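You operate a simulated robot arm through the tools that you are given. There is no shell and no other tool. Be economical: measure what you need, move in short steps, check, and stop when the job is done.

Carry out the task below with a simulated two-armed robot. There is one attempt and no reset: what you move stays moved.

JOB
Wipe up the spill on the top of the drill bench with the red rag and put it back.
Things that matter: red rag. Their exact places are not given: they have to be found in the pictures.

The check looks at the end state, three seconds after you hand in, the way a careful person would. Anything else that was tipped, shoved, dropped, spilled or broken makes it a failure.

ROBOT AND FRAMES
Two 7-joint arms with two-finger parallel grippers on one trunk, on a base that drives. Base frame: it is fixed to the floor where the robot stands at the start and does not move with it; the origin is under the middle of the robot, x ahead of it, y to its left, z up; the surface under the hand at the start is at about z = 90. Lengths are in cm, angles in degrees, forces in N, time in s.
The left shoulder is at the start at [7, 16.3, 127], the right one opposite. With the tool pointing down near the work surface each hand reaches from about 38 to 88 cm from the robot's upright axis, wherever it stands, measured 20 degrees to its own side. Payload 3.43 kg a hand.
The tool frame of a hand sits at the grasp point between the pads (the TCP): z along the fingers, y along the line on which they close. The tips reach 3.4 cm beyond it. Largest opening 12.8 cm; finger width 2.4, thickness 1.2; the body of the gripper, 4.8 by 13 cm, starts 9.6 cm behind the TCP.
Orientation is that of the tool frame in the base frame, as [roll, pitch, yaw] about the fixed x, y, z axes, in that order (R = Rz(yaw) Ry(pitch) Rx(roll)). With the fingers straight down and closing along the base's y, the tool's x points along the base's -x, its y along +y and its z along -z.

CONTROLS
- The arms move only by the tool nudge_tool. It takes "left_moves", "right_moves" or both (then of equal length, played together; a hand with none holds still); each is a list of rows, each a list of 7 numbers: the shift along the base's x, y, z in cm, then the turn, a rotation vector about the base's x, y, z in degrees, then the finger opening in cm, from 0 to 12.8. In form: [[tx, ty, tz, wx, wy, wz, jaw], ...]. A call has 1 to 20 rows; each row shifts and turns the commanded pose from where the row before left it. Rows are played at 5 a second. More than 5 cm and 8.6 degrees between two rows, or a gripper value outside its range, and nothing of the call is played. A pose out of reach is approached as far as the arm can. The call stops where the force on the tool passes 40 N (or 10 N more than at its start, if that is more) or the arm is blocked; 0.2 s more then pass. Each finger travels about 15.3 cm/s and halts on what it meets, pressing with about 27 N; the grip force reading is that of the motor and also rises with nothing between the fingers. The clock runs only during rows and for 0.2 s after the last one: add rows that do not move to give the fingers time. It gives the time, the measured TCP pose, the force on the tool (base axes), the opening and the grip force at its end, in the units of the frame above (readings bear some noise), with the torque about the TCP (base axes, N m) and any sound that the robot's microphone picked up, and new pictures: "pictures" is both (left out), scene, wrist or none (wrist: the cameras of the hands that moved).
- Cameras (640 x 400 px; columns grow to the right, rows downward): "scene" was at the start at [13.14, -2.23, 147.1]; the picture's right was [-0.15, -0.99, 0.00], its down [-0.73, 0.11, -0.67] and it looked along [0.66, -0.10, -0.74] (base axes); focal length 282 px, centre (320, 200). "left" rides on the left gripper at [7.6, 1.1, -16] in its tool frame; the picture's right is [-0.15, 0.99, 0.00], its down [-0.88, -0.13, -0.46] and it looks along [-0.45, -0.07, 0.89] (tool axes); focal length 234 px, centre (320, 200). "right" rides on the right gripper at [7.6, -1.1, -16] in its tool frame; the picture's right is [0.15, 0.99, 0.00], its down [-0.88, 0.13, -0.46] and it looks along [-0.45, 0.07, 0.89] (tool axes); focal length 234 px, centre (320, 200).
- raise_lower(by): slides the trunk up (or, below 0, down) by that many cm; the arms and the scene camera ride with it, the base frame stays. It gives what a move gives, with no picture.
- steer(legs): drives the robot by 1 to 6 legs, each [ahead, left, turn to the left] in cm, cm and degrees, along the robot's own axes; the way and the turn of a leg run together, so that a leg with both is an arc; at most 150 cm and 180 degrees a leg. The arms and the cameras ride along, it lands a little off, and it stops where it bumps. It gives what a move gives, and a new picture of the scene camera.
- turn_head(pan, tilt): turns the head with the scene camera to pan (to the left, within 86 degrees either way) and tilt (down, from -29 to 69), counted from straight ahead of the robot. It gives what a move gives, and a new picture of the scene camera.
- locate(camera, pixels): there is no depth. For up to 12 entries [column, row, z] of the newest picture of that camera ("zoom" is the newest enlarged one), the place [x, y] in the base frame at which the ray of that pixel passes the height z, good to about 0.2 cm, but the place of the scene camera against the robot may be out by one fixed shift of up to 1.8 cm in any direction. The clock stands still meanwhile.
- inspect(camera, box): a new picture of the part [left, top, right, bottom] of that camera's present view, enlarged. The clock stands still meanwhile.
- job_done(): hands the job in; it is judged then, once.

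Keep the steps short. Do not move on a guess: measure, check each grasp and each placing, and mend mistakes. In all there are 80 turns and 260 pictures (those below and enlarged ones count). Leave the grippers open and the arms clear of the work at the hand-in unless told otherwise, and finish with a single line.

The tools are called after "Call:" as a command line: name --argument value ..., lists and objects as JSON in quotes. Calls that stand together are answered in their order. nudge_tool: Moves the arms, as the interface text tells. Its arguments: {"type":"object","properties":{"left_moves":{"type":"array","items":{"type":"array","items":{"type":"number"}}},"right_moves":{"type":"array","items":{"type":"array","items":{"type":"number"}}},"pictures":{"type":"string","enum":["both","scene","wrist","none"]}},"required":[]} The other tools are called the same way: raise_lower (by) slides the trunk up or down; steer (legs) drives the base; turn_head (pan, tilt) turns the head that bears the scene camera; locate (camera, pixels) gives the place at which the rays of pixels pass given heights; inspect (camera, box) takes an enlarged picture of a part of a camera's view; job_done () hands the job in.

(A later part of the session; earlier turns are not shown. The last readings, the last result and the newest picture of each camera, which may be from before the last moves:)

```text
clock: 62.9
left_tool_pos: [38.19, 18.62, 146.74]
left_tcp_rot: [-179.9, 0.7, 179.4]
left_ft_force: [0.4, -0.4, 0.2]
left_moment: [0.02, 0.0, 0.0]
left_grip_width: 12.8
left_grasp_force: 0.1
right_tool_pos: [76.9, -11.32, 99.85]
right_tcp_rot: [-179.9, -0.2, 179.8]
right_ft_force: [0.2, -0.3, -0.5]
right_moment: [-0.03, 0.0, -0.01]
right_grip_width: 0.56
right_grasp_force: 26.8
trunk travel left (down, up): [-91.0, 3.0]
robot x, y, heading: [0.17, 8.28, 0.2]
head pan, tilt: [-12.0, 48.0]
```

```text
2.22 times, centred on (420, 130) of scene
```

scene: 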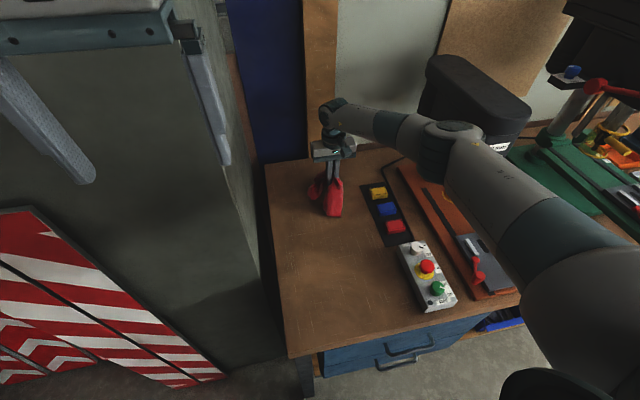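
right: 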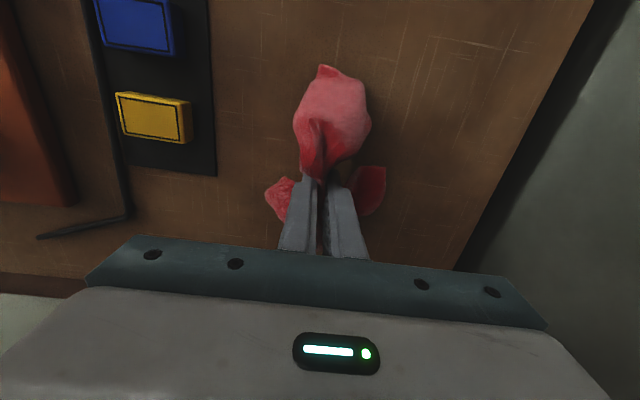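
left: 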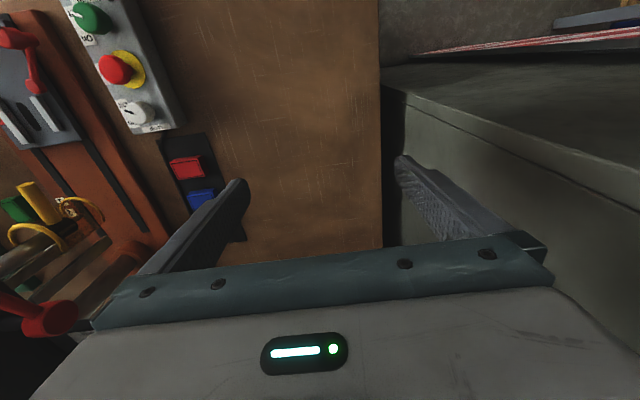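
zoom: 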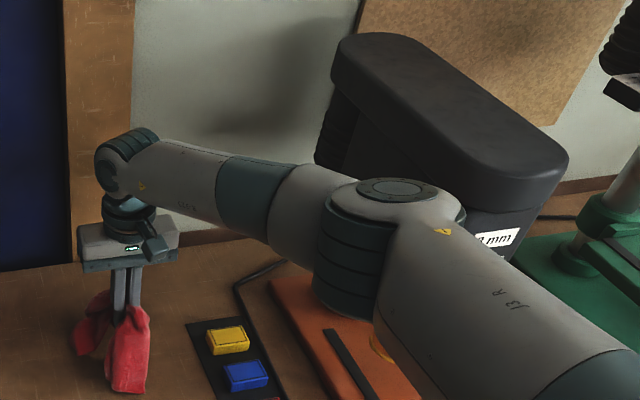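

Elbow keeps ~5+ cm from the handle and drops little more. I'll lower the last 5.8 cm to TCP z 94 (fingertips ~0.6 above the wood).

Call:
nudge_tool --right_moves '[[0, 0, -2, 0, 0, 0, 0], [0, 0, -2, 0, 0, 0, 0], [0, 0, -1, 0, 0, 0, 0], [0, 0, -0.8, 0, 0, 0, 0], [0, 0, 0, 0, 0, 0, 0]]' --pictures "both"

Call:
inspect --camera "scene" --box '[280, 120, 400, 240]'

```text
clock: 64.1
left_tool_pos: [38.08, 18.71, 146.79]
left_tcp_rot: [-179.9, 0.7, 179.4]
left_ft_force: [-0.9, 0.2, 0.0]
left_moment: [-0.01, 0.04, 0.0]
left_grip_width: 12.81
left_grasp_force: 0.1
right_tool_pos: [77.0, -11.17, 94.13]
right_tcp_rot: [-180.0, -0.2, 179.8]
right_ft_force: [1.2, -1.2, 4.7]
right_moment: [-0.01, -0.05, -0.04]
right_grip_width: 0.6
right_grasp_force: 26.7
trunk travel left (down, up): [-91.0, 3.0]
robot x, y, heading: [-0.25, 8.36, -0.2]
head pan, tilt: [-12.0, 48.0]
```

scene: 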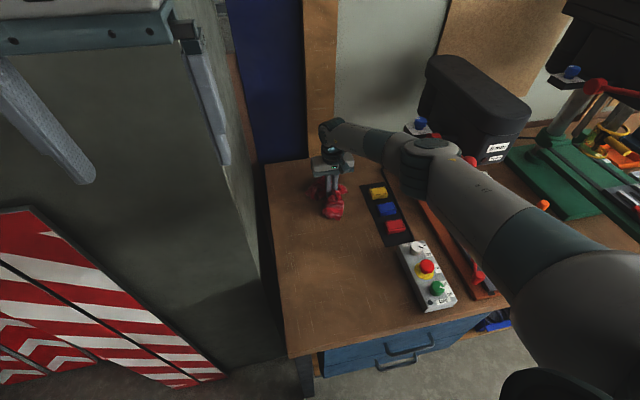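
right: 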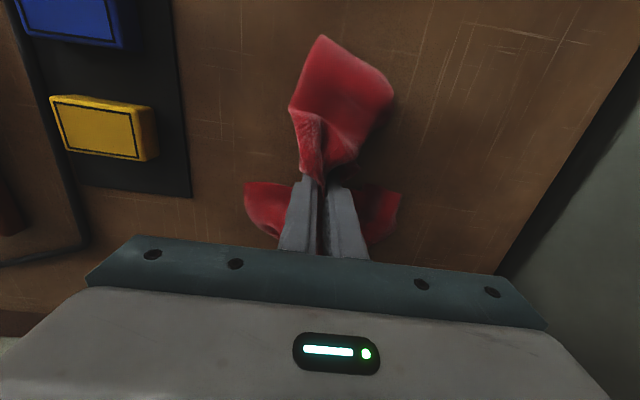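

```text
3.33 times, centred on (340, 180) of scene
```

zoom: 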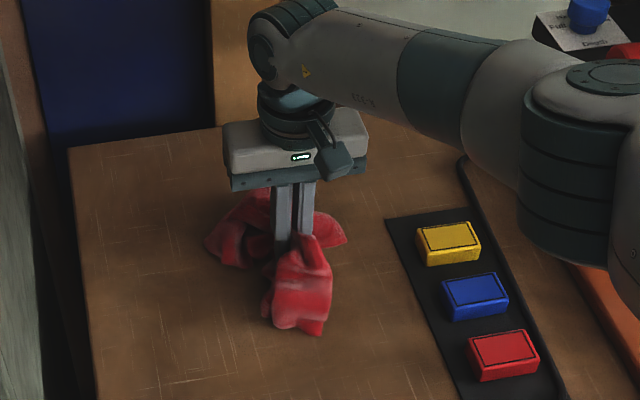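

Rag contacts the wood (4.7 N). Starting gentle raster strokes over x 72–82, y −6 to −13.

Call:
nudge_tool --right_moves '[[-2.5, 0, -0.3, 0, 0, 0, 0], [-2.5, 0, 0, 0, 0, 0, 0], [2.5, 0, 0, 0, 0, 0, 0], [2.5, 0, 0, 0, 0, 0, 0], [2.5, 0, 0, 0, 0, 0, 0], [2.5, 0, 0, 0, 0, 0, 0], [0, 2.2, 0, 0, 0, 0, 0], [-2.5, 0, 0, 0, 0, 0, 0], [-2.5, 0, 0, 0, 0, 0, 0], [-2.5, 0, 0, 0, 0, 0, 0], [-2.5, 0, 0, 0, 0, 0, 0], [0, 2.2, 0, 0, 0, 0, 0], [2.5, 0, 0, 0, 0, 0, 0], [2.5, 0, 0, 0, 0, 0, 0], [2.5, 0, 0, 0, 0, 0, 0], [2.5, 0, 0, 0, 0, 0, 0], [0, 0, 0, 0, 0, 0, 0]]' --pictures "both"

```text
clock: 66.2
left_tool_pos: [37.73, 18.6, 146.83]
left_tcp_rot: [-179.9, 0.8, 179.4]
left_ft_force: [0.2, 0.0, 0.3]
left_moment: [0.02, 0.04, -0.02]
left_grip_width: 12.79
left_grasp_force: 0.2
right_tool_pos: [78.6, -8.95, 93.75]
right_tcp_rot: [-179.9, 0.6, 179.5]
right_ft_force: [-8.0, 0.0, 20.4]
right_moment: [0.09, 0.14, 0.04]
right_grip_width: 0.56
right_grasp_force: 27.1
right hand out of reach, approached as far as the arm can: row 5, 6, 8, 9, 10
trunk travel left (down, up): [-91.0, 3.0]
robot x, y, heading: [-0.29, 8.11, -0.4]
head pan, tilt: [-12.0, 48.0]
stopped in row 10 (right hand): the force on the tool passed its limit at 46 N (the readings are from after the stop); the commanded pose is now the measured one
```

scene: 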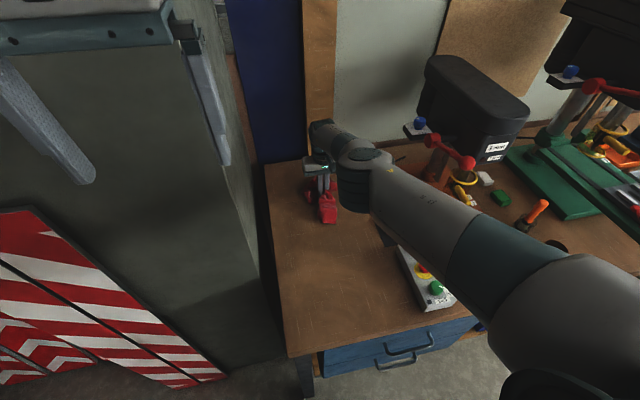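
right: 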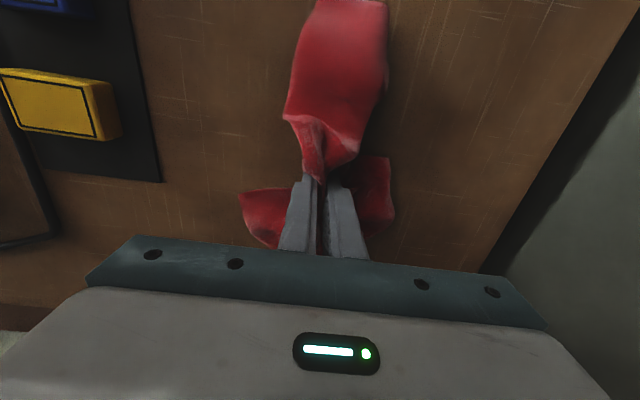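

The arm is at its reach near x 79 with the trunk raised, which is where the force rose. The rag's lobes reach ahead of the fingers, so I'll wipe with the hand between x 69 and 77 only, at slightly less pressure.

Call:
nudge_tool --right_moves '[[-2, 0, 0.4, 0, -0.6, 0, 0], [-2.5, 0, 0, 0, 0, 0, 0], [-2.5, 0, 0, 0, 0, 0, 0], [-2.5, 0, 0, 0, 0, 0, 0], [0, 2.2, 0, 0, 0, 0, 0], [2.5, 0, 0, 0, 0, 0, 0], [2.5, 0, 0, 0, 0, 0, 0], [2.5, 0, 0, 0, 0, 0, 0], [0, -2.2, 0, 0, 0, 0, 0], [0, -2, 0, 0, 0, 0, 0], [-2.5, 0, 0, 0, 0, 0, 0], [-2.5, 0, 0, 0, 0, 0, 0], [-2.5, 0, 0, 0, 0, 0, 0], [0, -2.2, 0, 0, 0, 0, 0], [2.5, 0, 0, 0, 0, 0, 0], [2.5, 0, 0, 0, 0, 0, 0], [2.5, 0, 0, 0, 0, 0, 0], [0, 0, 0, 0, 0, 0, 0]]' --pictures "both"

```text
clock: 66.9
left_tool_pos: [37.88, 18.73, 146.7]
left_tcp_rot: [-180.0, 0.9, 179.4]
left_ft_force: [0.6, 0.3, 0.5]
left_moment: [0.01, 0.02, -0.01]
left_grip_width: 12.81
left_grasp_force: 0.0
right_tool_pos: [78.72, -8.73, 93.6]
right_tcp_rot: [-179.4, 1.4, 179.8]
right_ft_force: [-10.4, -0.3, 26.8]
right_moment: [0.12, 0.18, 0.04]
right_grip_width: 0.54
right_grasp_force: 26.8
right hand out of reach, approached as far as the arm can: row 1, 2, 3
trunk travel left (down, up): [-91.0, 3.0]
robot x, y, heading: [-0.47, 8.75, -0.1]
head pan, tilt: [-12.0, 48.0]
stopped in row 3 (right hand): the force on the tool passed its limit at 46 N (the readings are from after the stop); the commanded pose is now the measured one
```

scene: 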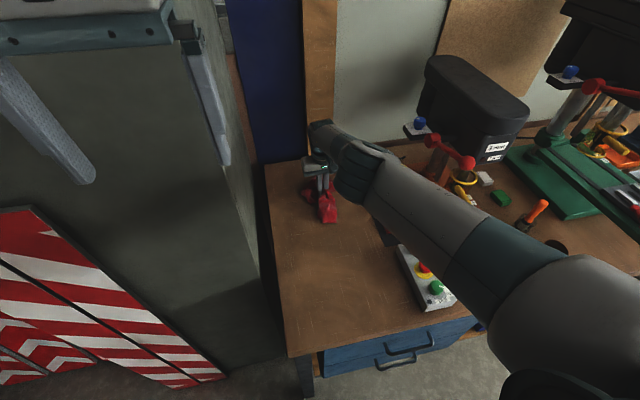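
right: 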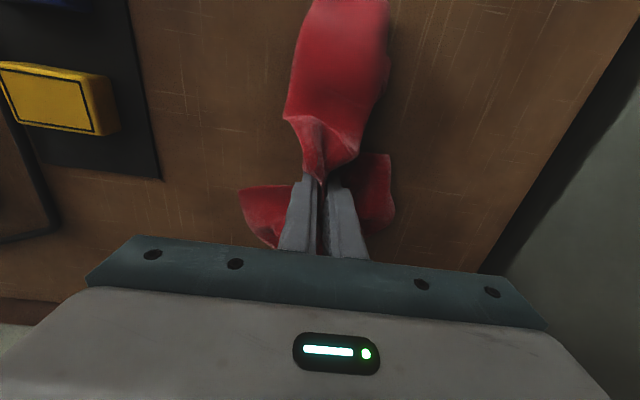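

The arm is in an awkward stretched posture and can't pull back sideways. I'll go straight up in small steps to get out of it.

Call:
nudge_tool --right_moves '[[0, 0, 1.5, 0, 0, 0, 0], [0, 0, 2, 0, 0, 0, 0], [0, 0, 3, 0, 0, 0, 0], [0, 0, 3, 0, 0, 0, 0], [0, 0, 0, 0, 0, 0, 0]]' --pictures "scene"

```text
clock: 68.1
left_tool_pos: [38.27, 18.64, 146.64]
left_tcp_rot: [-179.9, 0.6, 179.4]
left_ft_force: [0.4, -0.5, -1.4]
left_moment: [0.01, 0.01, -0.01]
left_grip_width: 12.81
left_grasp_force: 0.1
right_tool_pos: [81.35, -8.49, 101.87]
right_tcp_rot: [-179.4, 1.0, 179.8]
right_ft_force: [-0.4, 0.9, -0.5]
right_moment: [0.03, -0.04, -0.04]
right_grip_width: 0.58
right_grasp_force: 26.8
right hand out of reach, approached as far as the arm can: row 1, 2, 3, 4
trunk travel left (down, up): [-91.0, 3.0]
robot x, y, heading: [-0.65, 8.12, -0.3]
head pan, tilt: [-12.0, 48.0]
```

scene: 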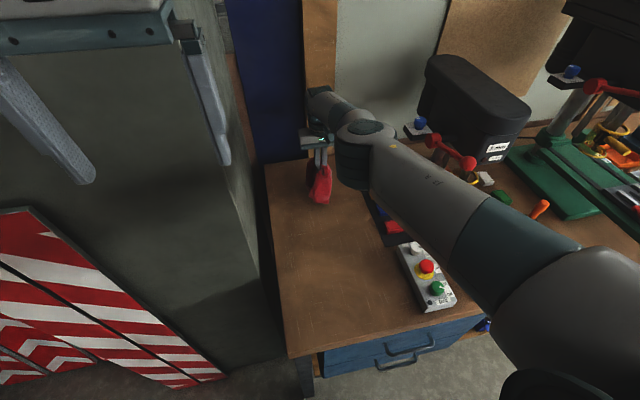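

The rag is off the table now. I'll pull back and up out of the stretched posture.

Call:
nudge_tool --right_moves '[[-1, 0, 2, 0, 0, 0, 0], [-2, 0, 2, 0, 0, 0, 0], [-2, 0, 2, 0, 0, 0, 0], [-2, -1, 2, 0, 0, 0, 0], [-2, -1, 1, 0, 0, 0, 0], [0, 0, 0, 0, 0, 0, 0]]' --pictures "scene"

Call:
inspect --camera "scene" --box '[275, 160, 371, 220]'

```text
clock: 69.5
left_tool_pos: [38.2, 18.54, 146.74]
left_tcp_rot: [-179.9, 0.6, 179.4]
left_ft_force: [1.1, -1.3, -0.4]
left_moment: [-0.02, 0.03, 0.01]
left_grip_width: 12.81
left_grasp_force: 0.0
right_tool_pos: [82.48, -8.36, 107.96]
right_tcp_rot: [-179.3, 1.2, 179.7]
right_ft_force: [0.5, 0.2, -0.7]
right_moment: [0.05, 0.01, -0.01]
right_grip_width: 0.56
right_grasp_force: 26.9
right hand out of reach, approached as far as the arm can: row 1, 2, 3, 4, 5
trunk travel left (down, up): [-91.0, 3.0]
robot x, y, heading: [-0.3, 8.35, -0.2]
head pan, tilt: [-12.0, 48.0]
```

scene: 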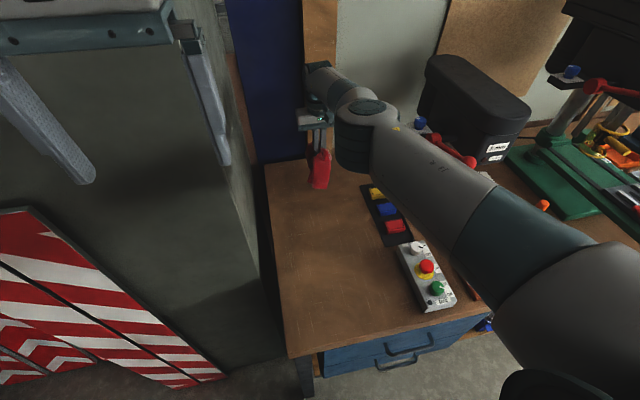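

```text
6.67 times, centred on (323, 190) of scene
```

zoom: 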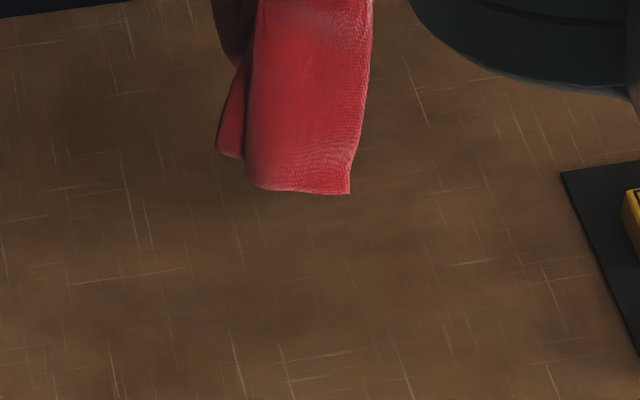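

The straight elbow resists pulling straight in. I'll command well upward with pull-back so the elbow can bend.

Call:
nudge_tool --right_moves '[[0, 0, 4, 0, 0, 0, 0], [-1, 0, 4, 0, 0, 0, 0], [-2, 0, 4, 0, 0, 0, 0], [-3, 0, 3, 0, 0, 0, 0], [-3, 0, 3, 0, 0, 0, 0], [-3, 0, 3, 0, 0, 0, 0], [0, 0, 0, 0, 0, 0, 0], [0, 0, 0, 0, 0, 0, 0]]' --pictures "scene"

```text
clock: 71.3
left_tool_pos: [38.32, 18.71, 146.81]
left_tcp_rot: [-179.9, 0.5, 179.4]
left_ft_force: [0.5, 0.3, 0.2]
left_moment: [-0.02, 0.0, -0.01]
left_grip_width: 12.78
left_grasp_force: 0.1
right_tool_pos: [82.88, -7.12, 126.04]
right_tcp_rot: [-179.4, 1.1, 179.8]
right_ft_force: [-0.2, -0.5, -1.1]
right_moment: [-0.03, -0.01, -0.05]
right_grip_width: 0.55
right_grasp_force: 26.8
right hand out of reach, approached as far as the arm can: row 1, 2, 3, 4, 5, 6
trunk travel left (down, up): [-91.0, 3.0]
robot x, y, heading: [0.12, 8.44, -0.2]
head pan, tilt: [-12.0, 48.0]
```

scene: 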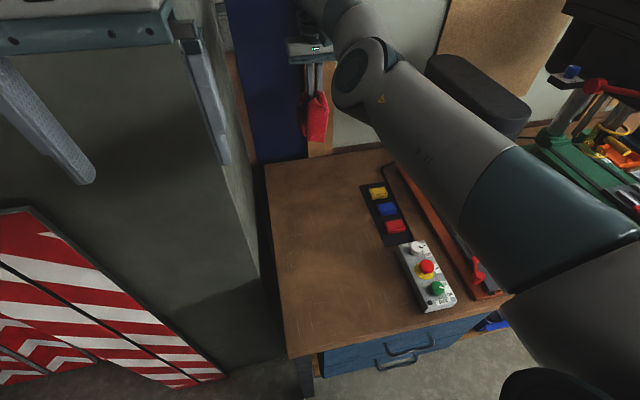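

Nothing touched, but the elbow remains straight. I'll check the wood, and try a bigger pull back with a wrist turn to bend it.

Call:
inspect --camera "scene" --box '[275, 160, 371, 220]'

Call:
nudge_tool --right_moves '[[-3, 0, 2, 0, 0, 4, 0], [-3, 0, 2, 0, 0, 4, 0], [-3, 0, 2, 0, 0, 4, 0], [-3, 0, 2, 0, 0, 4, 0], [-3, 0, 2, 0, 0, 4, 0], [-3, 0, 2, 0, 0, 4, 0], [0, 0, 0, 0, 0, 0, 0], [0, 0, 0, 0, 0, 0, 0]]' --pictures "scene"

```text
6.67 times, centred on (323, 190) of scene
```

zoom: 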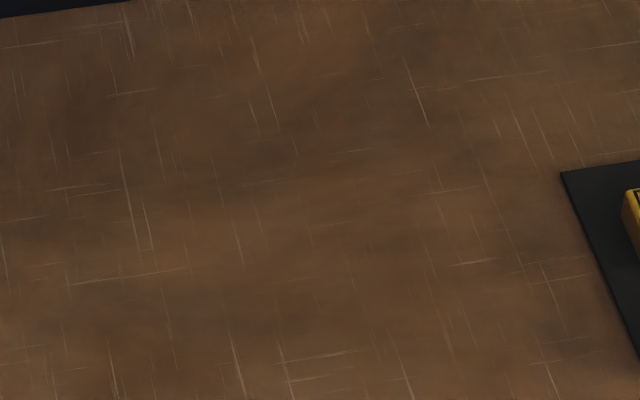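

```text
clock: 73.1
left_tool_pos: [38.46, 18.1, 146.78]
left_tcp_rot: [179.9, 0.5, 179.2]
left_ft_force: [-0.2, -0.7, 0.4]
left_moment: [0.05, 0.01, -0.03]
left_grip_width: 12.8
left_grasp_force: 0.1
right_tool_pos: [72.61, -2.19, 135.0]
right_tcp_rot: [-179.3, 0.4, -163.5]
right_ft_force: [-0.2, 0.0, -0.5]
right_moment: [0.03, 0.02, -0.05]
right_grip_width: 0.56
right_grasp_force: 26.8
right hand out of reach, approached as far as the arm can: row 1, 2, 3, 4
trunk travel left (down, up): [-91.0, 3.0]
robot x, y, heading: [-0.24, 8.38, -0.0]
head pan, tilt: [-12.0, 48.0]
```

scene: 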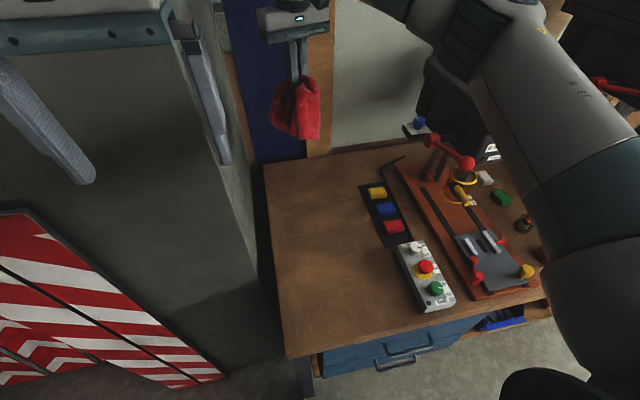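

The elbow is bent again and the rag is held. The table looks unchanged around. I'll drive 2 cm forward for reach (base front is ~4 cm short of the bench), undo the wrist turn, and come over (74, −10).

Call:
steer --legs '[[2, 0, 0]]'

Call:
nudge_tool --right_moves '[[0, -2, 0, 0, 0, -5.5, 0], [0, -2, -1, 0, 0, -5.5, 0], [0, -2, -2, 0, 0, -5.5, 0], [0, -2, -4, 0, 0, 0, 0], [0, 0, -4, 0, 0, 0, 0], [0, 0, -4, 0, 0, 0, 0], [0, 0, -4, 0, 0, 0, 0], [0, 0, -4, 0, 0, 0, 0], [0, 0, -4, 0, 0, 0, 0], [0, 0, 0, 0, 0, 0, 0]]' --pictures "both"

```text
clock: 73.8
left_tool_pos: [39.52, 18.47, 147.06]
left_tcp_rot: [180.0, 1.0, 179.3]
left_ft_force: [-0.8, -0.5, 0.7]
left_moment: [0.0, -0.1, 0.04]
left_grip_width: 12.79
left_grasp_force: 0.1
right_tool_pos: [73.86, -1.65, 135.49]
right_tcp_rot: [-179.1, 0.8, -163.3]
right_ft_force: [-1.1, 0.1, 0.7]
right_moment: [0.01, -0.11, -0.06]
right_grip_width: 0.56
right_grasp_force: 27.0
trunk travel left (down, up): [-91.0, 3.0]
robot x, y, heading: [1.74, 8.18, -0.1]
head pan, tilt: [-12.0, 48.0]
```

scene: 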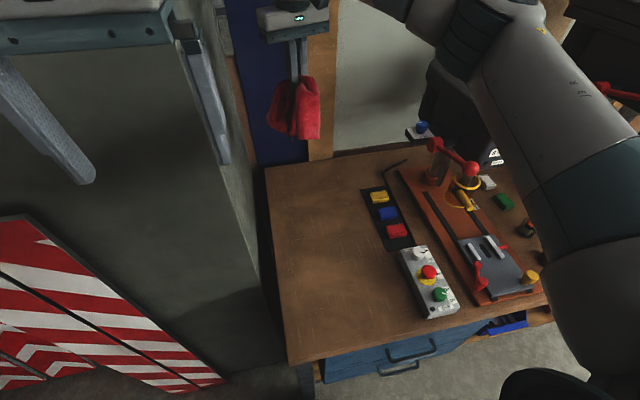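

```text
clock: 76.0
left_tool_pos: [40.2, 18.63, 146.79]
left_tcp_rot: [-179.9, 0.7, 179.3]
left_ft_force: [-0.6, -0.9, -0.3]
left_moment: [0.03, -0.01, -0.02]
left_grip_width: 12.81
left_grasp_force: 0.0
right_tool_pos: [74.38, -9.44, 108.19]
right_tcp_rot: [-179.0, 0.6, -179.7]
right_ft_force: [0.8, -0.1, -0.3]
right_moment: [0.01, 0.0, 0.07]
right_grip_width: 0.55
right_grasp_force: 27.4
trunk travel left (down, up): [-91.0, 3.0]
robot x, y, heading: [1.35, 8.51, -0.2]
head pan, tilt: [-12.0, 48.0]
```

scene: 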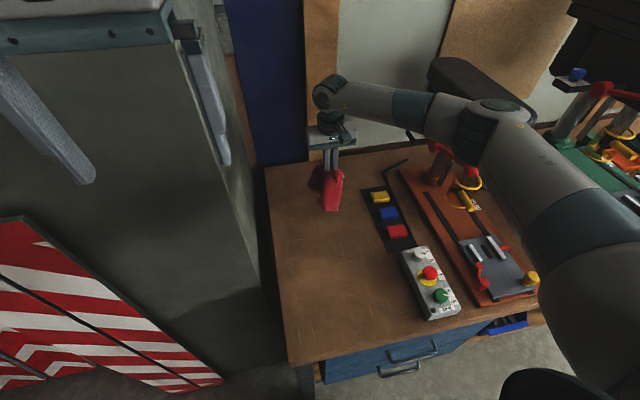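
right: 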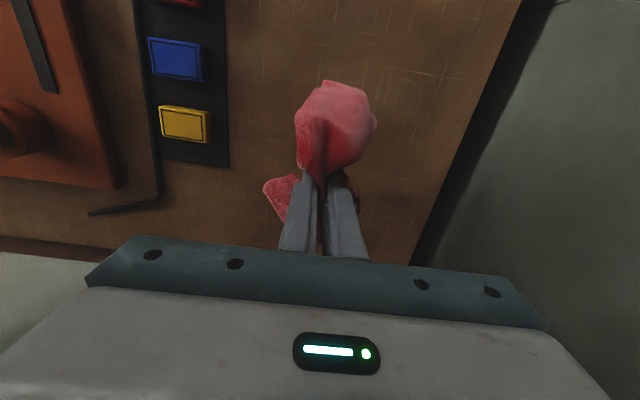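

All clear. I'll lower to z 94 and do raster strokes, x 70–78, y −7 to −13.

Call:
nudge_tool --right_moves '[[0, 0, -4, 0, 0, 0, 0], [0, 0, -4, 0, 0, 0, 0], [0, 0, -3, 0, 0, 0, 0], [0, 0, -2, 0, 0, 0, 0], [0, 0, -1.1, 0, 0, 0, 0], [2, 0, 0, 0, 0, 0, 0], [1.5, 0, 0, 0, 0, 0, 0], [0, 2, 0, 0, 0, 0, 0], [-2.5, 0, 0, 0, 0, 0, 0], [-2.5, 0, 0, 0, 0, 0, 0], [-2.5, 0, 0, 0, 0, 0, 0], [0, -2, 0, 0, 0, 0, 0], [2.5, 0, 0, 0, 0, 0, 0], [2.5, 0, 0, 0, 0, 0, 0], [2.5, 0, 0, 0, 0, 0, 0], [0, -2, 0, 0, 0, 0, 0], [-2.5, 0, 0, 0, 0, 0, 0], [-2.5, 0, 0, 0, 0, 0, 0], [-2.5, 0, 0, 0, 0, 0, 0], [0, 0, 0, 0, 0, 0, 0]]' --pictures "both"

```text
clock: 80.2
left_tool_pos: [40.15, 18.51, 146.77]
left_tcp_rot: [-179.9, 0.8, 179.3]
left_ft_force: [-0.2, 0.2, 0.7]
left_moment: [0.02, -0.01, -0.01]
left_grip_width: 12.83
left_grasp_force: 0.0
right_tool_pos: [70.18, -11.52, 94.04]
right_tcp_rot: [-179.1, 0.6, -179.9]
right_ft_force: [-0.2, 1.0, 1.4]
right_moment: [0.02, 0.02, 0.01]
right_grip_width: 0.54
right_grasp_force: 27.2
trunk travel left (down, up): [-91.0, 3.0]
robot x, y, heading: [1.53, 7.87, -0.0]
head pan, tilt: [-12.0, 48.0]
```

scene: 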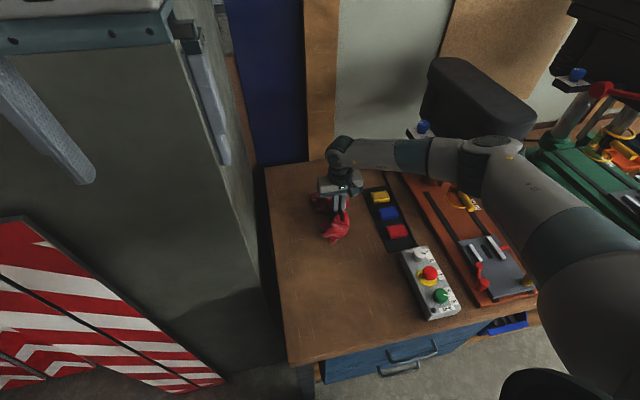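
right: 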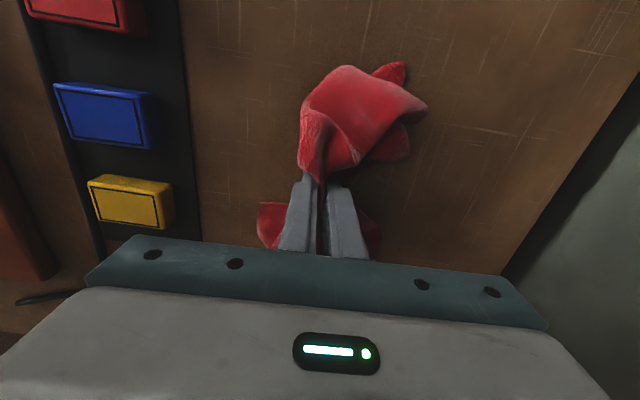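

Strokes went well. A second pass with slightly more pressure, lines at y −13, −10.5, −8, −5.5, shifting across too.

Call:
nudge_tool --right_moves '[[0, -1.5, -0.3, 0, 0, 0, 0], [2.5, 0, 0, 0, 0, 0, 0], [2.5, 0, 0, 0, 0, 0, 0], [2.5, 0, 0, 0, 0, 0, 0], [0, 2.5, 0, 0, 0, 0, 0], [0, 2.5, 0, 0, 0, 0, 0], [0, 2.5, 0, 0, 0, 0, 0], [-2.2, 0, 0, 0, 0, 0, 0], [0, -2.5, 0, 0, 0, 0, 0], [0, -2.5, 0, 0, 0, 0, 0], [0, -2.5, 0, 0, 0, 0, 0], [-2.2, 0, 0, 0, 0, 0, 0], [0, 2.5, 0, 0, 0, 0, 0], [0, 2.5, 0, 0, 0, 0, 0], [0, 2.5, 0, 0, 0, 0, 0], [-2.2, 0, 0, 0, 0, 0, 0], [0, -2.5, 0, 0, 0, 0, 0], [0, -2.5, 0, 0, 0, 0, 0], [0, -1, 0, 0, 0, 0, 0], [0, 0, 0, 0, 0, 0, 0]]' --pictures "both"

```text
clock: 84.5
left_tool_pos: [40.11, 18.76, 146.84]
left_tcp_rot: [-179.9, 0.6, 179.3]
left_ft_force: [-0.3, 0.3, 0.6]
left_moment: [0.0, -0.01, 0.0]
left_grip_width: 12.81
left_grasp_force: 0.0
right_tool_pos: [71.22, -11.55, 93.73]
right_tcp_rot: [-179.0, 0.6, -179.8]
right_ft_force: [0.3, 3.4, 11.2]
right_moment: [0.15, -0.12, 0.06]
right_grip_width: 0.59
right_grasp_force: 27.4
trunk travel left (down, up): [-91.0, 3.0]
robot x, y, heading: [1.59, 8.15, -0.0]
head pan, tilt: [-12.0, 48.0]
```

scene: 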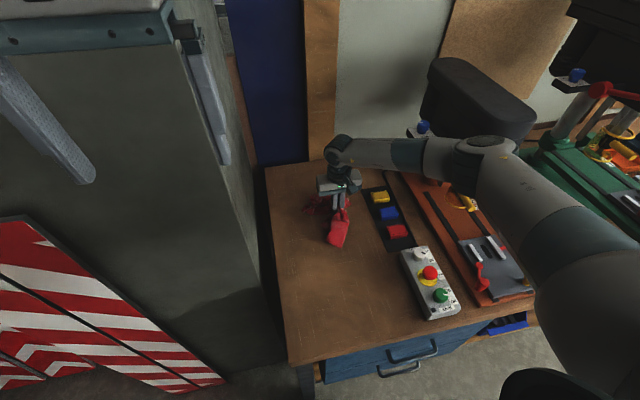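
right: 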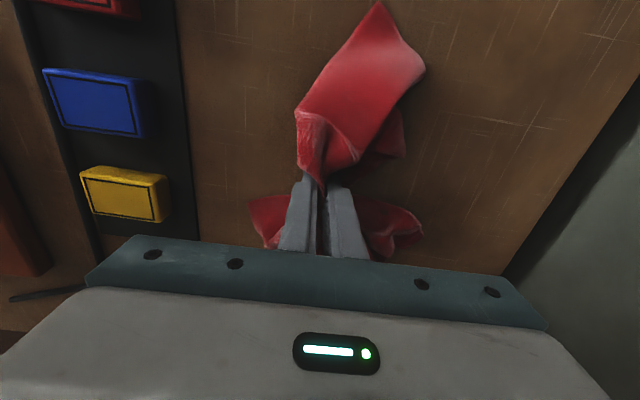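

Now I'll lift, draw back, and go to the earlier viewpoint (where the film showed best) to verify.

Call:
nudge_tool --right_moves '[[0, 0, 4, 0, 0, 0, 0], [0, 0, 4, 0, 0, 0, 0], [0, 0, 4, 0, 0, 0, 0], [0, 0, 4, 0, 0, 0, 0], [0, 0, 4, 0, 0, 0, 0], [0, 0, 4, 0, 0, 0, 0], [-3, 0, 3, 0, 0, 0, 0], [-4, 0, 2, 0, 0, 0, 0], [-4, 0, 2, 0, 0, 0, 0], [-4, 0, 0, 0, 0, 0, 0], [-4, 0, 0, 0, 0, 0, 0], [-4, 0, 0, 0, 0, 0, 0], [-4, 0, 0, 0, 0, 0, 0], [-3, -3, 0, 0, 0, 0, 0], [0, -4, 0, 0, 0, 0, 0], [0, -4, 0, 0, 0, 0, 0], [0, 0, 0, 0, 0, 0, 0]]' --pictures "scene"

Call:
steer --legs '[[-27, 0, 0], [0, -78, 0]]'

Call:
raise_lower --by -16

Call:
turn_head --pan 0 --tilt 45

Call:
inspect --camera "scene" --box '[115, 110, 195, 160]'

```text
clock: 88.0
left_tool_pos: [40.1, 18.7, 146.85]
left_tcp_rot: [-179.9, 0.7, 179.3]
left_ft_force: [-0.1, 0.5, -1.0]
left_moment: [0.0, 0.03, 0.0]
left_grip_width: 12.82
left_grasp_force: 0.0
right_tool_pos: [41.38, -22.55, 124.96]
right_tcp_rot: [-179.1, 0.6, -179.9]
right_ft_force: [-0.3, -0.2, -0.4]
right_moment: [-0.04, -0.01, 0.05]
right_grip_width: 0.54
right_grasp_force: 27.0
trunk travel left (down, up): [-91.0, 3.0]
robot x, y, heading: [1.83, 8.07, -0.1]
head pan, tilt: [-12.0, 48.0]
```

scene: 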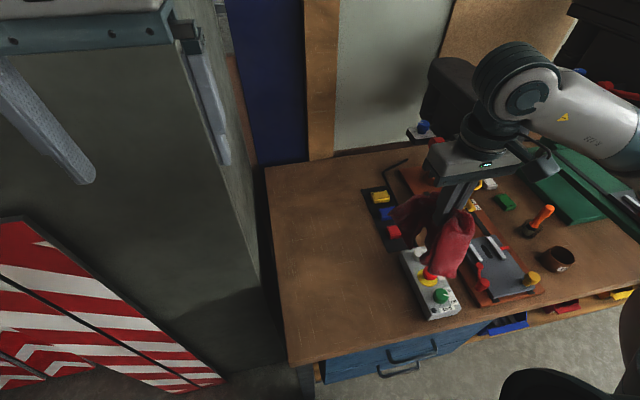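

```text
clock: 93.8
left_tool_pos: [13.24, -58.62, 146.72]
left_tcp_rot: [-179.9, 0.7, 180.0]
left_ft_force: [0.3, 0.6, -0.8]
left_moment: [-0.03, 0.02, 0.0]
left_grip_width: 12.85
left_grasp_force: 0.1
right_tool_pos: [14.91, -99.85, 124.99]
right_tcp_rot: [-179.1, 0.6, -179.3]
right_ft_force: [-0.9, -0.1, 0.0]
right_moment: [-0.01, 0.04, -0.02]
right_grip_width: 0.56
right_grasp_force: 27.7
trunk travel left (down, up): [-91.0, 3.0]
robot x, y, heading: [-24.85, -69.21, 0.3]
head pan, tilt: [-12.0, 48.0]
```

scene: 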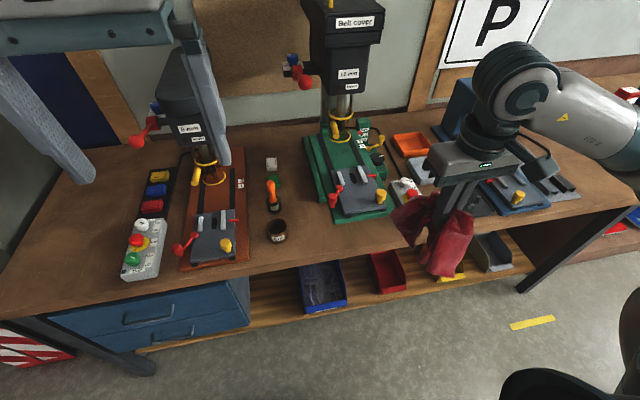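

```text
clock: 95.6
left_tool_pos: [13.17, -58.77, 130.73]
left_tcp_rot: [180.0, 0.7, 179.9]
left_ft_force: [-1.1, 0.1, 0.5]
left_moment: [0.02, 0.04, 0.01]
left_grip_width: 12.79
left_grasp_force: 0.1
right_tool_pos: [14.88, -100.01, 108.77]
right_tcp_rot: [-179.0, 0.5, -179.2]
right_ft_force: [-0.5, 0.4, -1.0]
right_moment: [0.01, -0.03, -0.03]
right_grip_width: 0.56
right_grasp_force: 27.4
trunk travel left (down, up): [-75.0, 19.0]
robot x, y, heading: [-25.29, -69.18, 0.5]
head pan, tilt: [-12.0, 48.0]
```

```text
clock: 96.3
left_tool_pos: [13.18, -58.68, 130.71]
left_tcp_rot: [-179.9, 0.7, 179.9]
left_ft_force: [0.0, -0.3, 0.1]
left_moment: [-0.01, 0.01, -0.01]
left_grip_width: 12.79
left_grasp_force: 0.1
right_tool_pos: [14.83, -99.85, 108.98]
right_tcp_rot: [-179.1, 0.5, -179.4]
right_ft_force: [-0.1, 0.3, -0.1]
right_moment: [0.03, 0.03, 0.02]
right_grip_width: 0.55
right_grasp_force: 27.3
trunk travel left (down, up): [-75.0, 19.0]
robot x, y, heading: [-24.98, -69.56, 0.5]
head pan, tilt: [0.0, 45.0]
```

scene: 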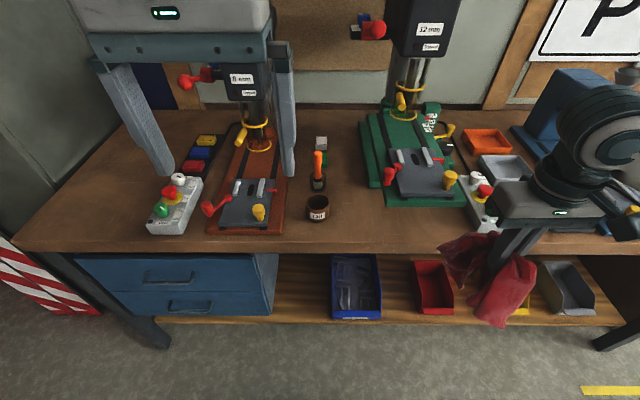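

```text
8.00 times, centred on (155, 135) of scene
```

zoom: 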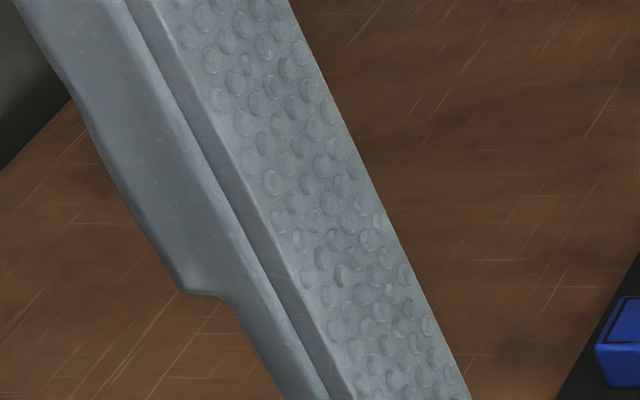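

The left finger covers the spot. I'll raise the left hand and move it aside (and lift the rag higher).

Call:
nudge_tool --left_moves '[[0, -2, 4, 0, 0, 0, 12.8], [0, -2, 4, 0, 0, 0, 12.8], [0, -2, 4, 0, 0, 0, 12.8], [0, -2, 4, 0, 0, 0, 12.8]]' --right_moves '[[0, 0, 4, 0, 0, 0, 0], [0, 0, 4, 0, 0, 0, 0], [0, 0, 4, 0, 0, 0, 0], [0, 0, 4, 0, 0, 0, 0]]' --pictures "scene"

Call:
inspect --camera "scene" --box '[125, 110, 205, 160]'

Call:
locate --camera "zoom" --pixels '[[200, 200, 90], [320, 200, 90], [440, 200, 90], [320, 120, 90], [320, 280, 90]]'

```text
clock: 97.3
left_tool_pos: [12.99, -66.84, 146.85]
left_tcp_rot: [180.0, 0.8, 179.9]
left_ft_force: [0.4, -0.2, 0.3]
left_moment: [0.02, -0.06, 0.05]
left_grip_width: 12.81
left_grasp_force: 0.1
right_tool_pos: [14.62, -100.2, 124.9]
right_tcp_rot: [-179.1, 0.6, -179.3]
right_ft_force: [-0.8, -0.7, 0.5]
right_moment: [0.02, -0.02, 0.02]
right_grip_width: 0.55
right_grasp_force: 27.4
trunk travel left (down, up): [-75.0, 19.0]
robot x, y, heading: [-25.33, -69.31, 0.4]
head pan, tilt: [0.0, 45.0]
```

scene: 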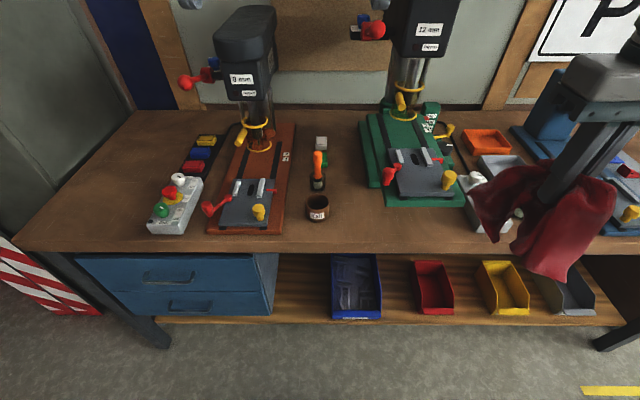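

```text
8.00 times, centred on (165, 135) of scene
```

zoom: 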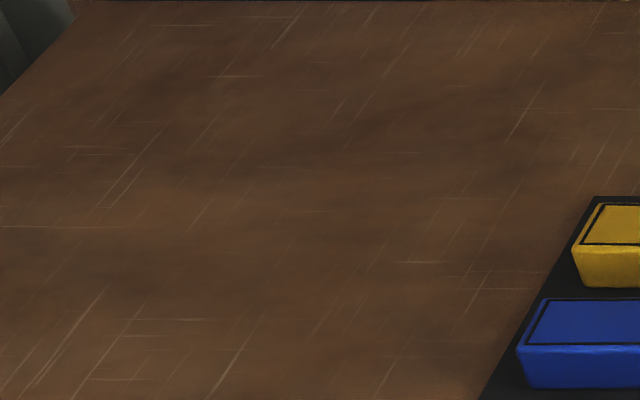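

```text
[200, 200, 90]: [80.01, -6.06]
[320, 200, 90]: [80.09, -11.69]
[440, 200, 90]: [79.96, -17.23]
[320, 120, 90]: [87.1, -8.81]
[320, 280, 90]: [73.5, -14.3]
```

The dark-edged film is no longer visible. One more strong enlargement to be sure nothing remains.

Call:
inspect --camera "scene" --box '[140, 120, 180, 145]'

Call:
inspect --camera "scene" --box '[60, 120, 200, 240]'

```text
16.00 times, centred on (160, 132) of scene
```

zoom: 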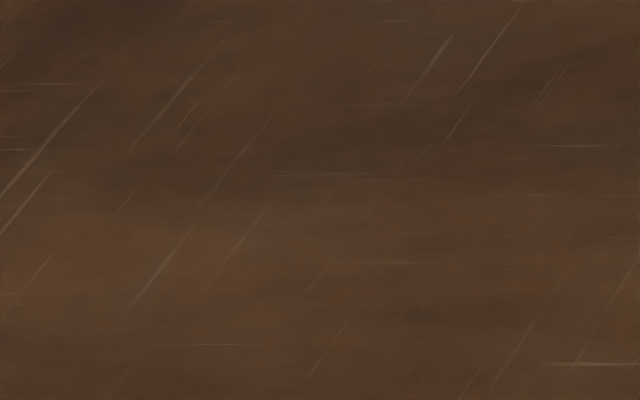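

```text
3.33 times, centred on (130, 180) of scene
```

zoom: 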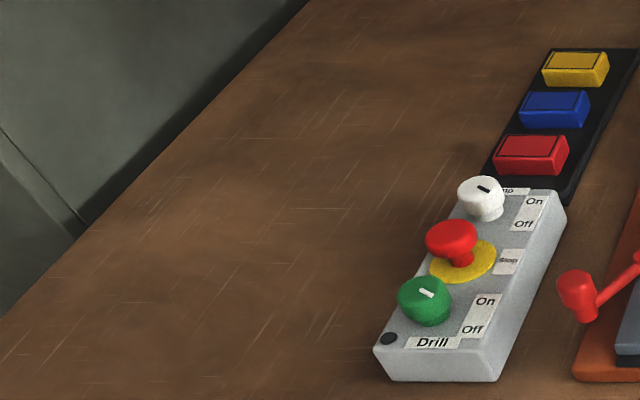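

The wood is clean and nothing else moved. Now I drive back to the rag's place, moving the left hand out to the side first.

Call:
nudge_tool --left_moves '[[0, 4, 0, 0, 0, 0, 12.8], [0, 4, 0, 0, 0, 0, 12.8], [0, 3, 0, 0, 0, 0, 12.8]]' --pictures "none"

Call:
steer --legs '[[0, 69.5, -0.4], [22, 0, 0]]'

Call:
turn_head --pan -5 --tilt 42

```text
clock: 98.1
left_tool_pos: [13.08, -55.52, 146.64]
left_tcp_rot: [-179.9, 0.7, 179.9]
left_ft_force: [0.5, 0.2, -0.4]
left_moment: [-0.01, 0.03, 0.03]
left_grip_width: 12.79
left_grasp_force: 0.2
right_tool_pos: [14.79, -99.93, 124.95]
right_tcp_rot: [-179.1, 0.6, -179.3]
right_ft_force: [-0.7, 0.1, -0.6]
right_moment: [0.02, 0.02, 0.04]
right_grip_width: 0.56
right_grasp_force: 27.3
trunk travel left (down, up): [-75.0, 19.0]
robot x, y, heading: [-25.15, -69.37, 0.4]
head pan, tilt: [0.0, 45.0]
```

```text
clock: 103.2
left_tool_pos: [34.88, 13.18, 146.71]
left_tcp_rot: [-179.9, 0.8, 179.5]
left_ft_force: [0.3, -0.2, -0.1]
left_moment: [0.0, -0.01, 0.01]
left_grip_width: 12.78
left_grasp_force: 0.0
right_tool_pos: [36.35, -31.06, 124.98]
right_tcp_rot: [-179.2, 0.7, -179.7]
right_ft_force: [0.1, 0.1, -0.6]
right_moment: [0.0, 0.0, 0.03]
right_grip_width: 0.55
right_grasp_force: 27.1
trunk travel left (down, up): [-75.0, 19.0]
robot x, y, heading: [-3.43, -0.23, 0.1]
head pan, tilt: [0.0, 45.0]
```

scene: 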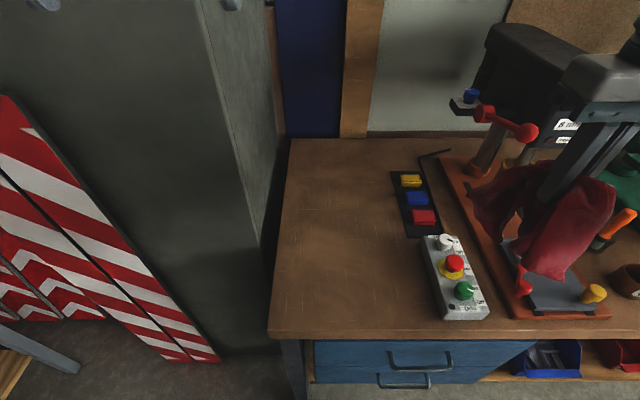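

```text
clock: 103.9
left_tool_pos: [35.22, 13.26, 146.76]
left_tcp_rot: [-179.8, 0.7, 179.4]
left_ft_force: [-0.5, -0.6, 0.2]
left_moment: [0.0, -0.01, 0.0]
left_grip_width: 12.82
left_grasp_force: 0.0
right_tool_pos: [36.64, -31.15, 124.92]
right_tcp_rot: [-179.1, 0.5, -179.7]
right_ft_force: [0.1, -0.6, 0.0]
right_moment: [-0.02, 0.02, 0.01]
right_grip_width: 0.52
right_grasp_force: 27.5
trunk travel left (down, up): [-75.0, 19.0]
robot x, y, heading: [-3.98, -0.76, -0.3]
head pan, tilt: [-5.0, 42.0]
```

scene: 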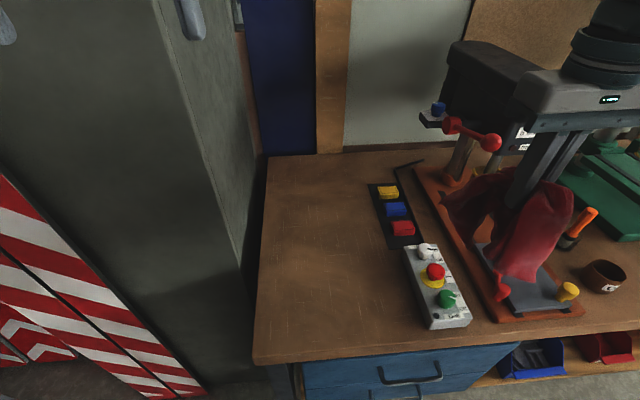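

Now the right hand goes left (rag passes well above the control box) to (53.5, −8.5), then down to z 100.

Call:
nudge_tool --right_moves '[[0, 4.5, 0, 0, 0, 0, 0], [0, 4.5, 0, 0, 0, 0, 0], [2, 4, 0, 0, 0, 0, 0], [2, 4, 0, 0, 0, 0, 0], [2.5, 4, 0, 0, 0, 0, 0], [2.6, 1.6, -3, 0, 0, 0, 0], [4, 0, -3, 0, 0, 0, 0], [4, 0, -3, 0, 0, 0, 0], [0, 0, -4, 0, 0, 0, 0], [0, 0, -4, 0, 0, 0, 0], [0, 0, -4, 0, 0, 0, 0], [0, 0, -4, 0, 0, 0, 0], [0, 0, 0, 0, 0, 0, 0]]' --pictures "both"

```text
clock: 106.7
left_tool_pos: [35.2, 13.34, 146.75]
left_tcp_rot: [-179.8, 0.7, 179.4]
left_ft_force: [1.2, -0.8, 0.2]
left_moment: [-0.01, 0.0, 0.01]
left_grip_width: 12.81
left_grasp_force: 0.1
right_tool_pos: [53.47, -8.49, 99.92]
right_tcp_rot: [-179.2, 0.7, -179.6]
right_ft_force: [-0.1, 0.2, -0.6]
right_moment: [0.03, 0.0, 0.03]
right_grip_width: 0.54
right_grasp_force: 26.5
trunk travel left (down, up): [-75.0, 19.0]
robot x, y, heading: [-3.26, -0.26, -0.2]
head pan, tilt: [-5.0, 42.0]
```

scene: 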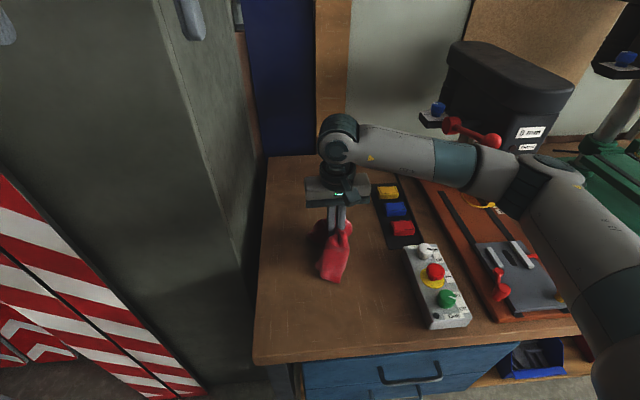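
right: 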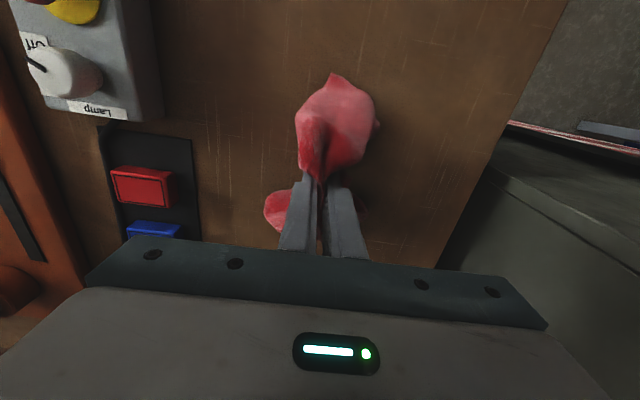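

Over the original spot. I'll lower to z 94, and open the fingers in steps.

Call:
nudge_tool --right_moves '[[0, 0, -2, 0, 0, 0, 0], [0, 0, -2, 0, 0, 0, 0], [0, 0, -1.8, 0, 0, 0, 0], [0, 0, 0, 0, 0, 0, 0], [0, 0, 0, 0, 0, 0, 2], [0, 0, 0, 0, 0, 0, 5], [0, 0, 0, 0, 0, 0, 9], [0, 0, 0, 0, 0, 0, 12.8], [0, 0, 0, 0, 0, 0, 12.8], [0, 0, 0, 0, 0, 0, 12.8]]' --pictures "both"

```text
clock: 108.9
left_tool_pos: [35.12, 13.26, 146.6]
left_tcp_rot: [-179.9, 0.7, 179.5]
left_ft_force: [0.1, 0.3, -0.3]
left_moment: [0.01, 0.01, 0.0]
left_grip_width: 12.81
left_grasp_force: 0.0
right_tool_pos: [53.48, -8.6, 94.09]
right_tcp_rot: [-179.1, 0.6, -179.7]
right_ft_force: [0.7, 1.0, -0.2]
right_moment: [0.0, 0.06, 0.01]
right_grip_width: 12.81
right_grasp_force: 0.1
trunk travel left (down, up): [-75.0, 19.0]
robot x, y, heading: [-3.41, -0.19, 0.2]
head pan, tilt: [-5.0, 42.0]
```

scene: 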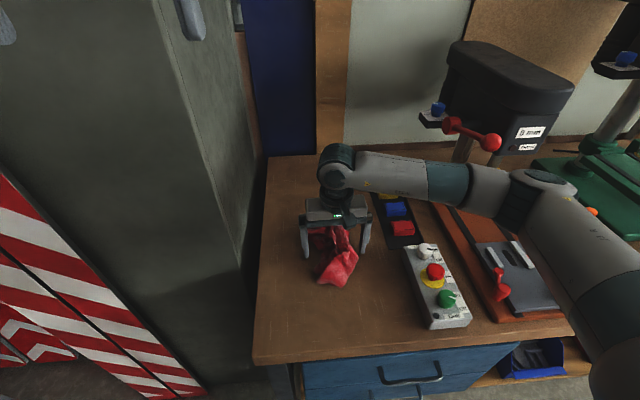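
right: 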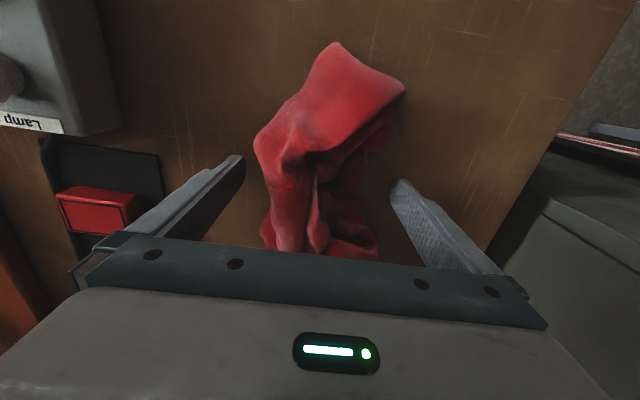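

The rag is released and free of both fingers. I'll lift straight up, draw the hand back, and check.

Call:
nudge_tool --right_moves '[[0, 0, 3, 0, 0, 0, 12.8], [0, 0, 4, 0, 0, 0, 12.8], [0, 0, 4, 0, 0, 0, 12.8], [0, 0, 4, 0, 0, 0, 12.8], [0, 0, 4, 0, 0, 0, 12.8], [0, 0, 4, 0, 0, 0, 12.8], [-4, -2, 2, 0, 0, 0, 12.8], [-4, -3, 0, 0, 0, 0, 12.8], [-3, -4, 0, 0, 0, 0, 12.8], [-2, -4, 0, 0, 0, 0, 12.8], [-2, -4, 0, 0, 0, 0, 12.8], [0, 0, 0, 0, 0, 0, 12.8]]' --pictures "both"

Call:
locate --camera "scene" --pixels '[[330, 255, 92], [300, 240, 90], [358, 265, 90], [335, 287, 90], [330, 228, 90]]'

Call:
inspect --camera "scene" --box '[250, 140, 490, 330]'

```text
clock: 111.5
left_tool_pos: [35.34, 13.4, 146.73]
left_tcp_rot: [-179.9, 0.7, 179.5]
left_ft_force: [-0.5, 0.9, -0.4]
left_moment: [0.02, 0.01, 0.0]
left_grip_width: 12.81
left_grasp_force: 0.1
right_tool_pos: [38.72, -25.45, 119.1]
right_tcp_rot: [-179.1, 0.5, -179.7]
right_ft_force: [0.2, 0.5, -0.9]
right_moment: [-0.02, 0.01, -0.01]
right_grip_width: 12.82
right_grasp_force: 0.0
trunk travel left (down, up): [-75.0, 19.0]
robot x, y, heading: [-2.97, 0.07, -0.2]
head pan, tilt: [-5.0, 42.0]
```

scene: 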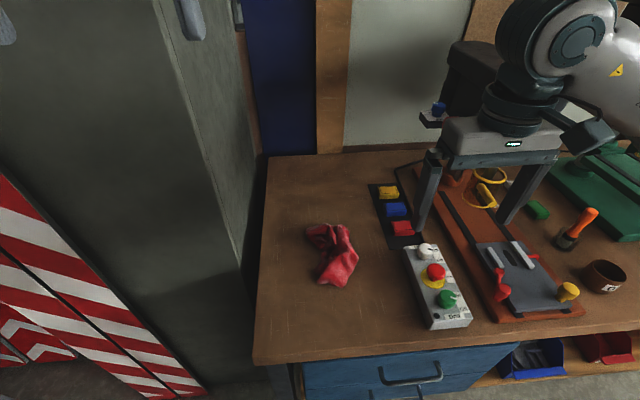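
right: 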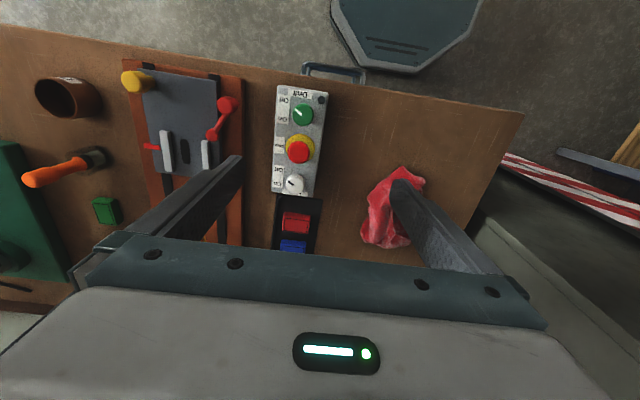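

```text
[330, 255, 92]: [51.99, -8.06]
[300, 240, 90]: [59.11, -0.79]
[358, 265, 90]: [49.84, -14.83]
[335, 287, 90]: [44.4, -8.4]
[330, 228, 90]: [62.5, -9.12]
```

```text
2.11 times, centred on (370, 235) of scene
```

zoom: 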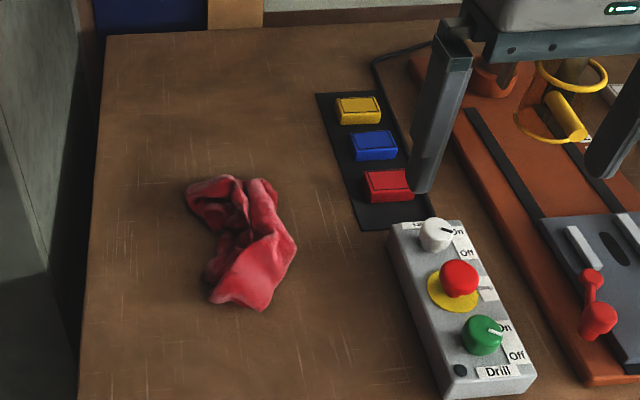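

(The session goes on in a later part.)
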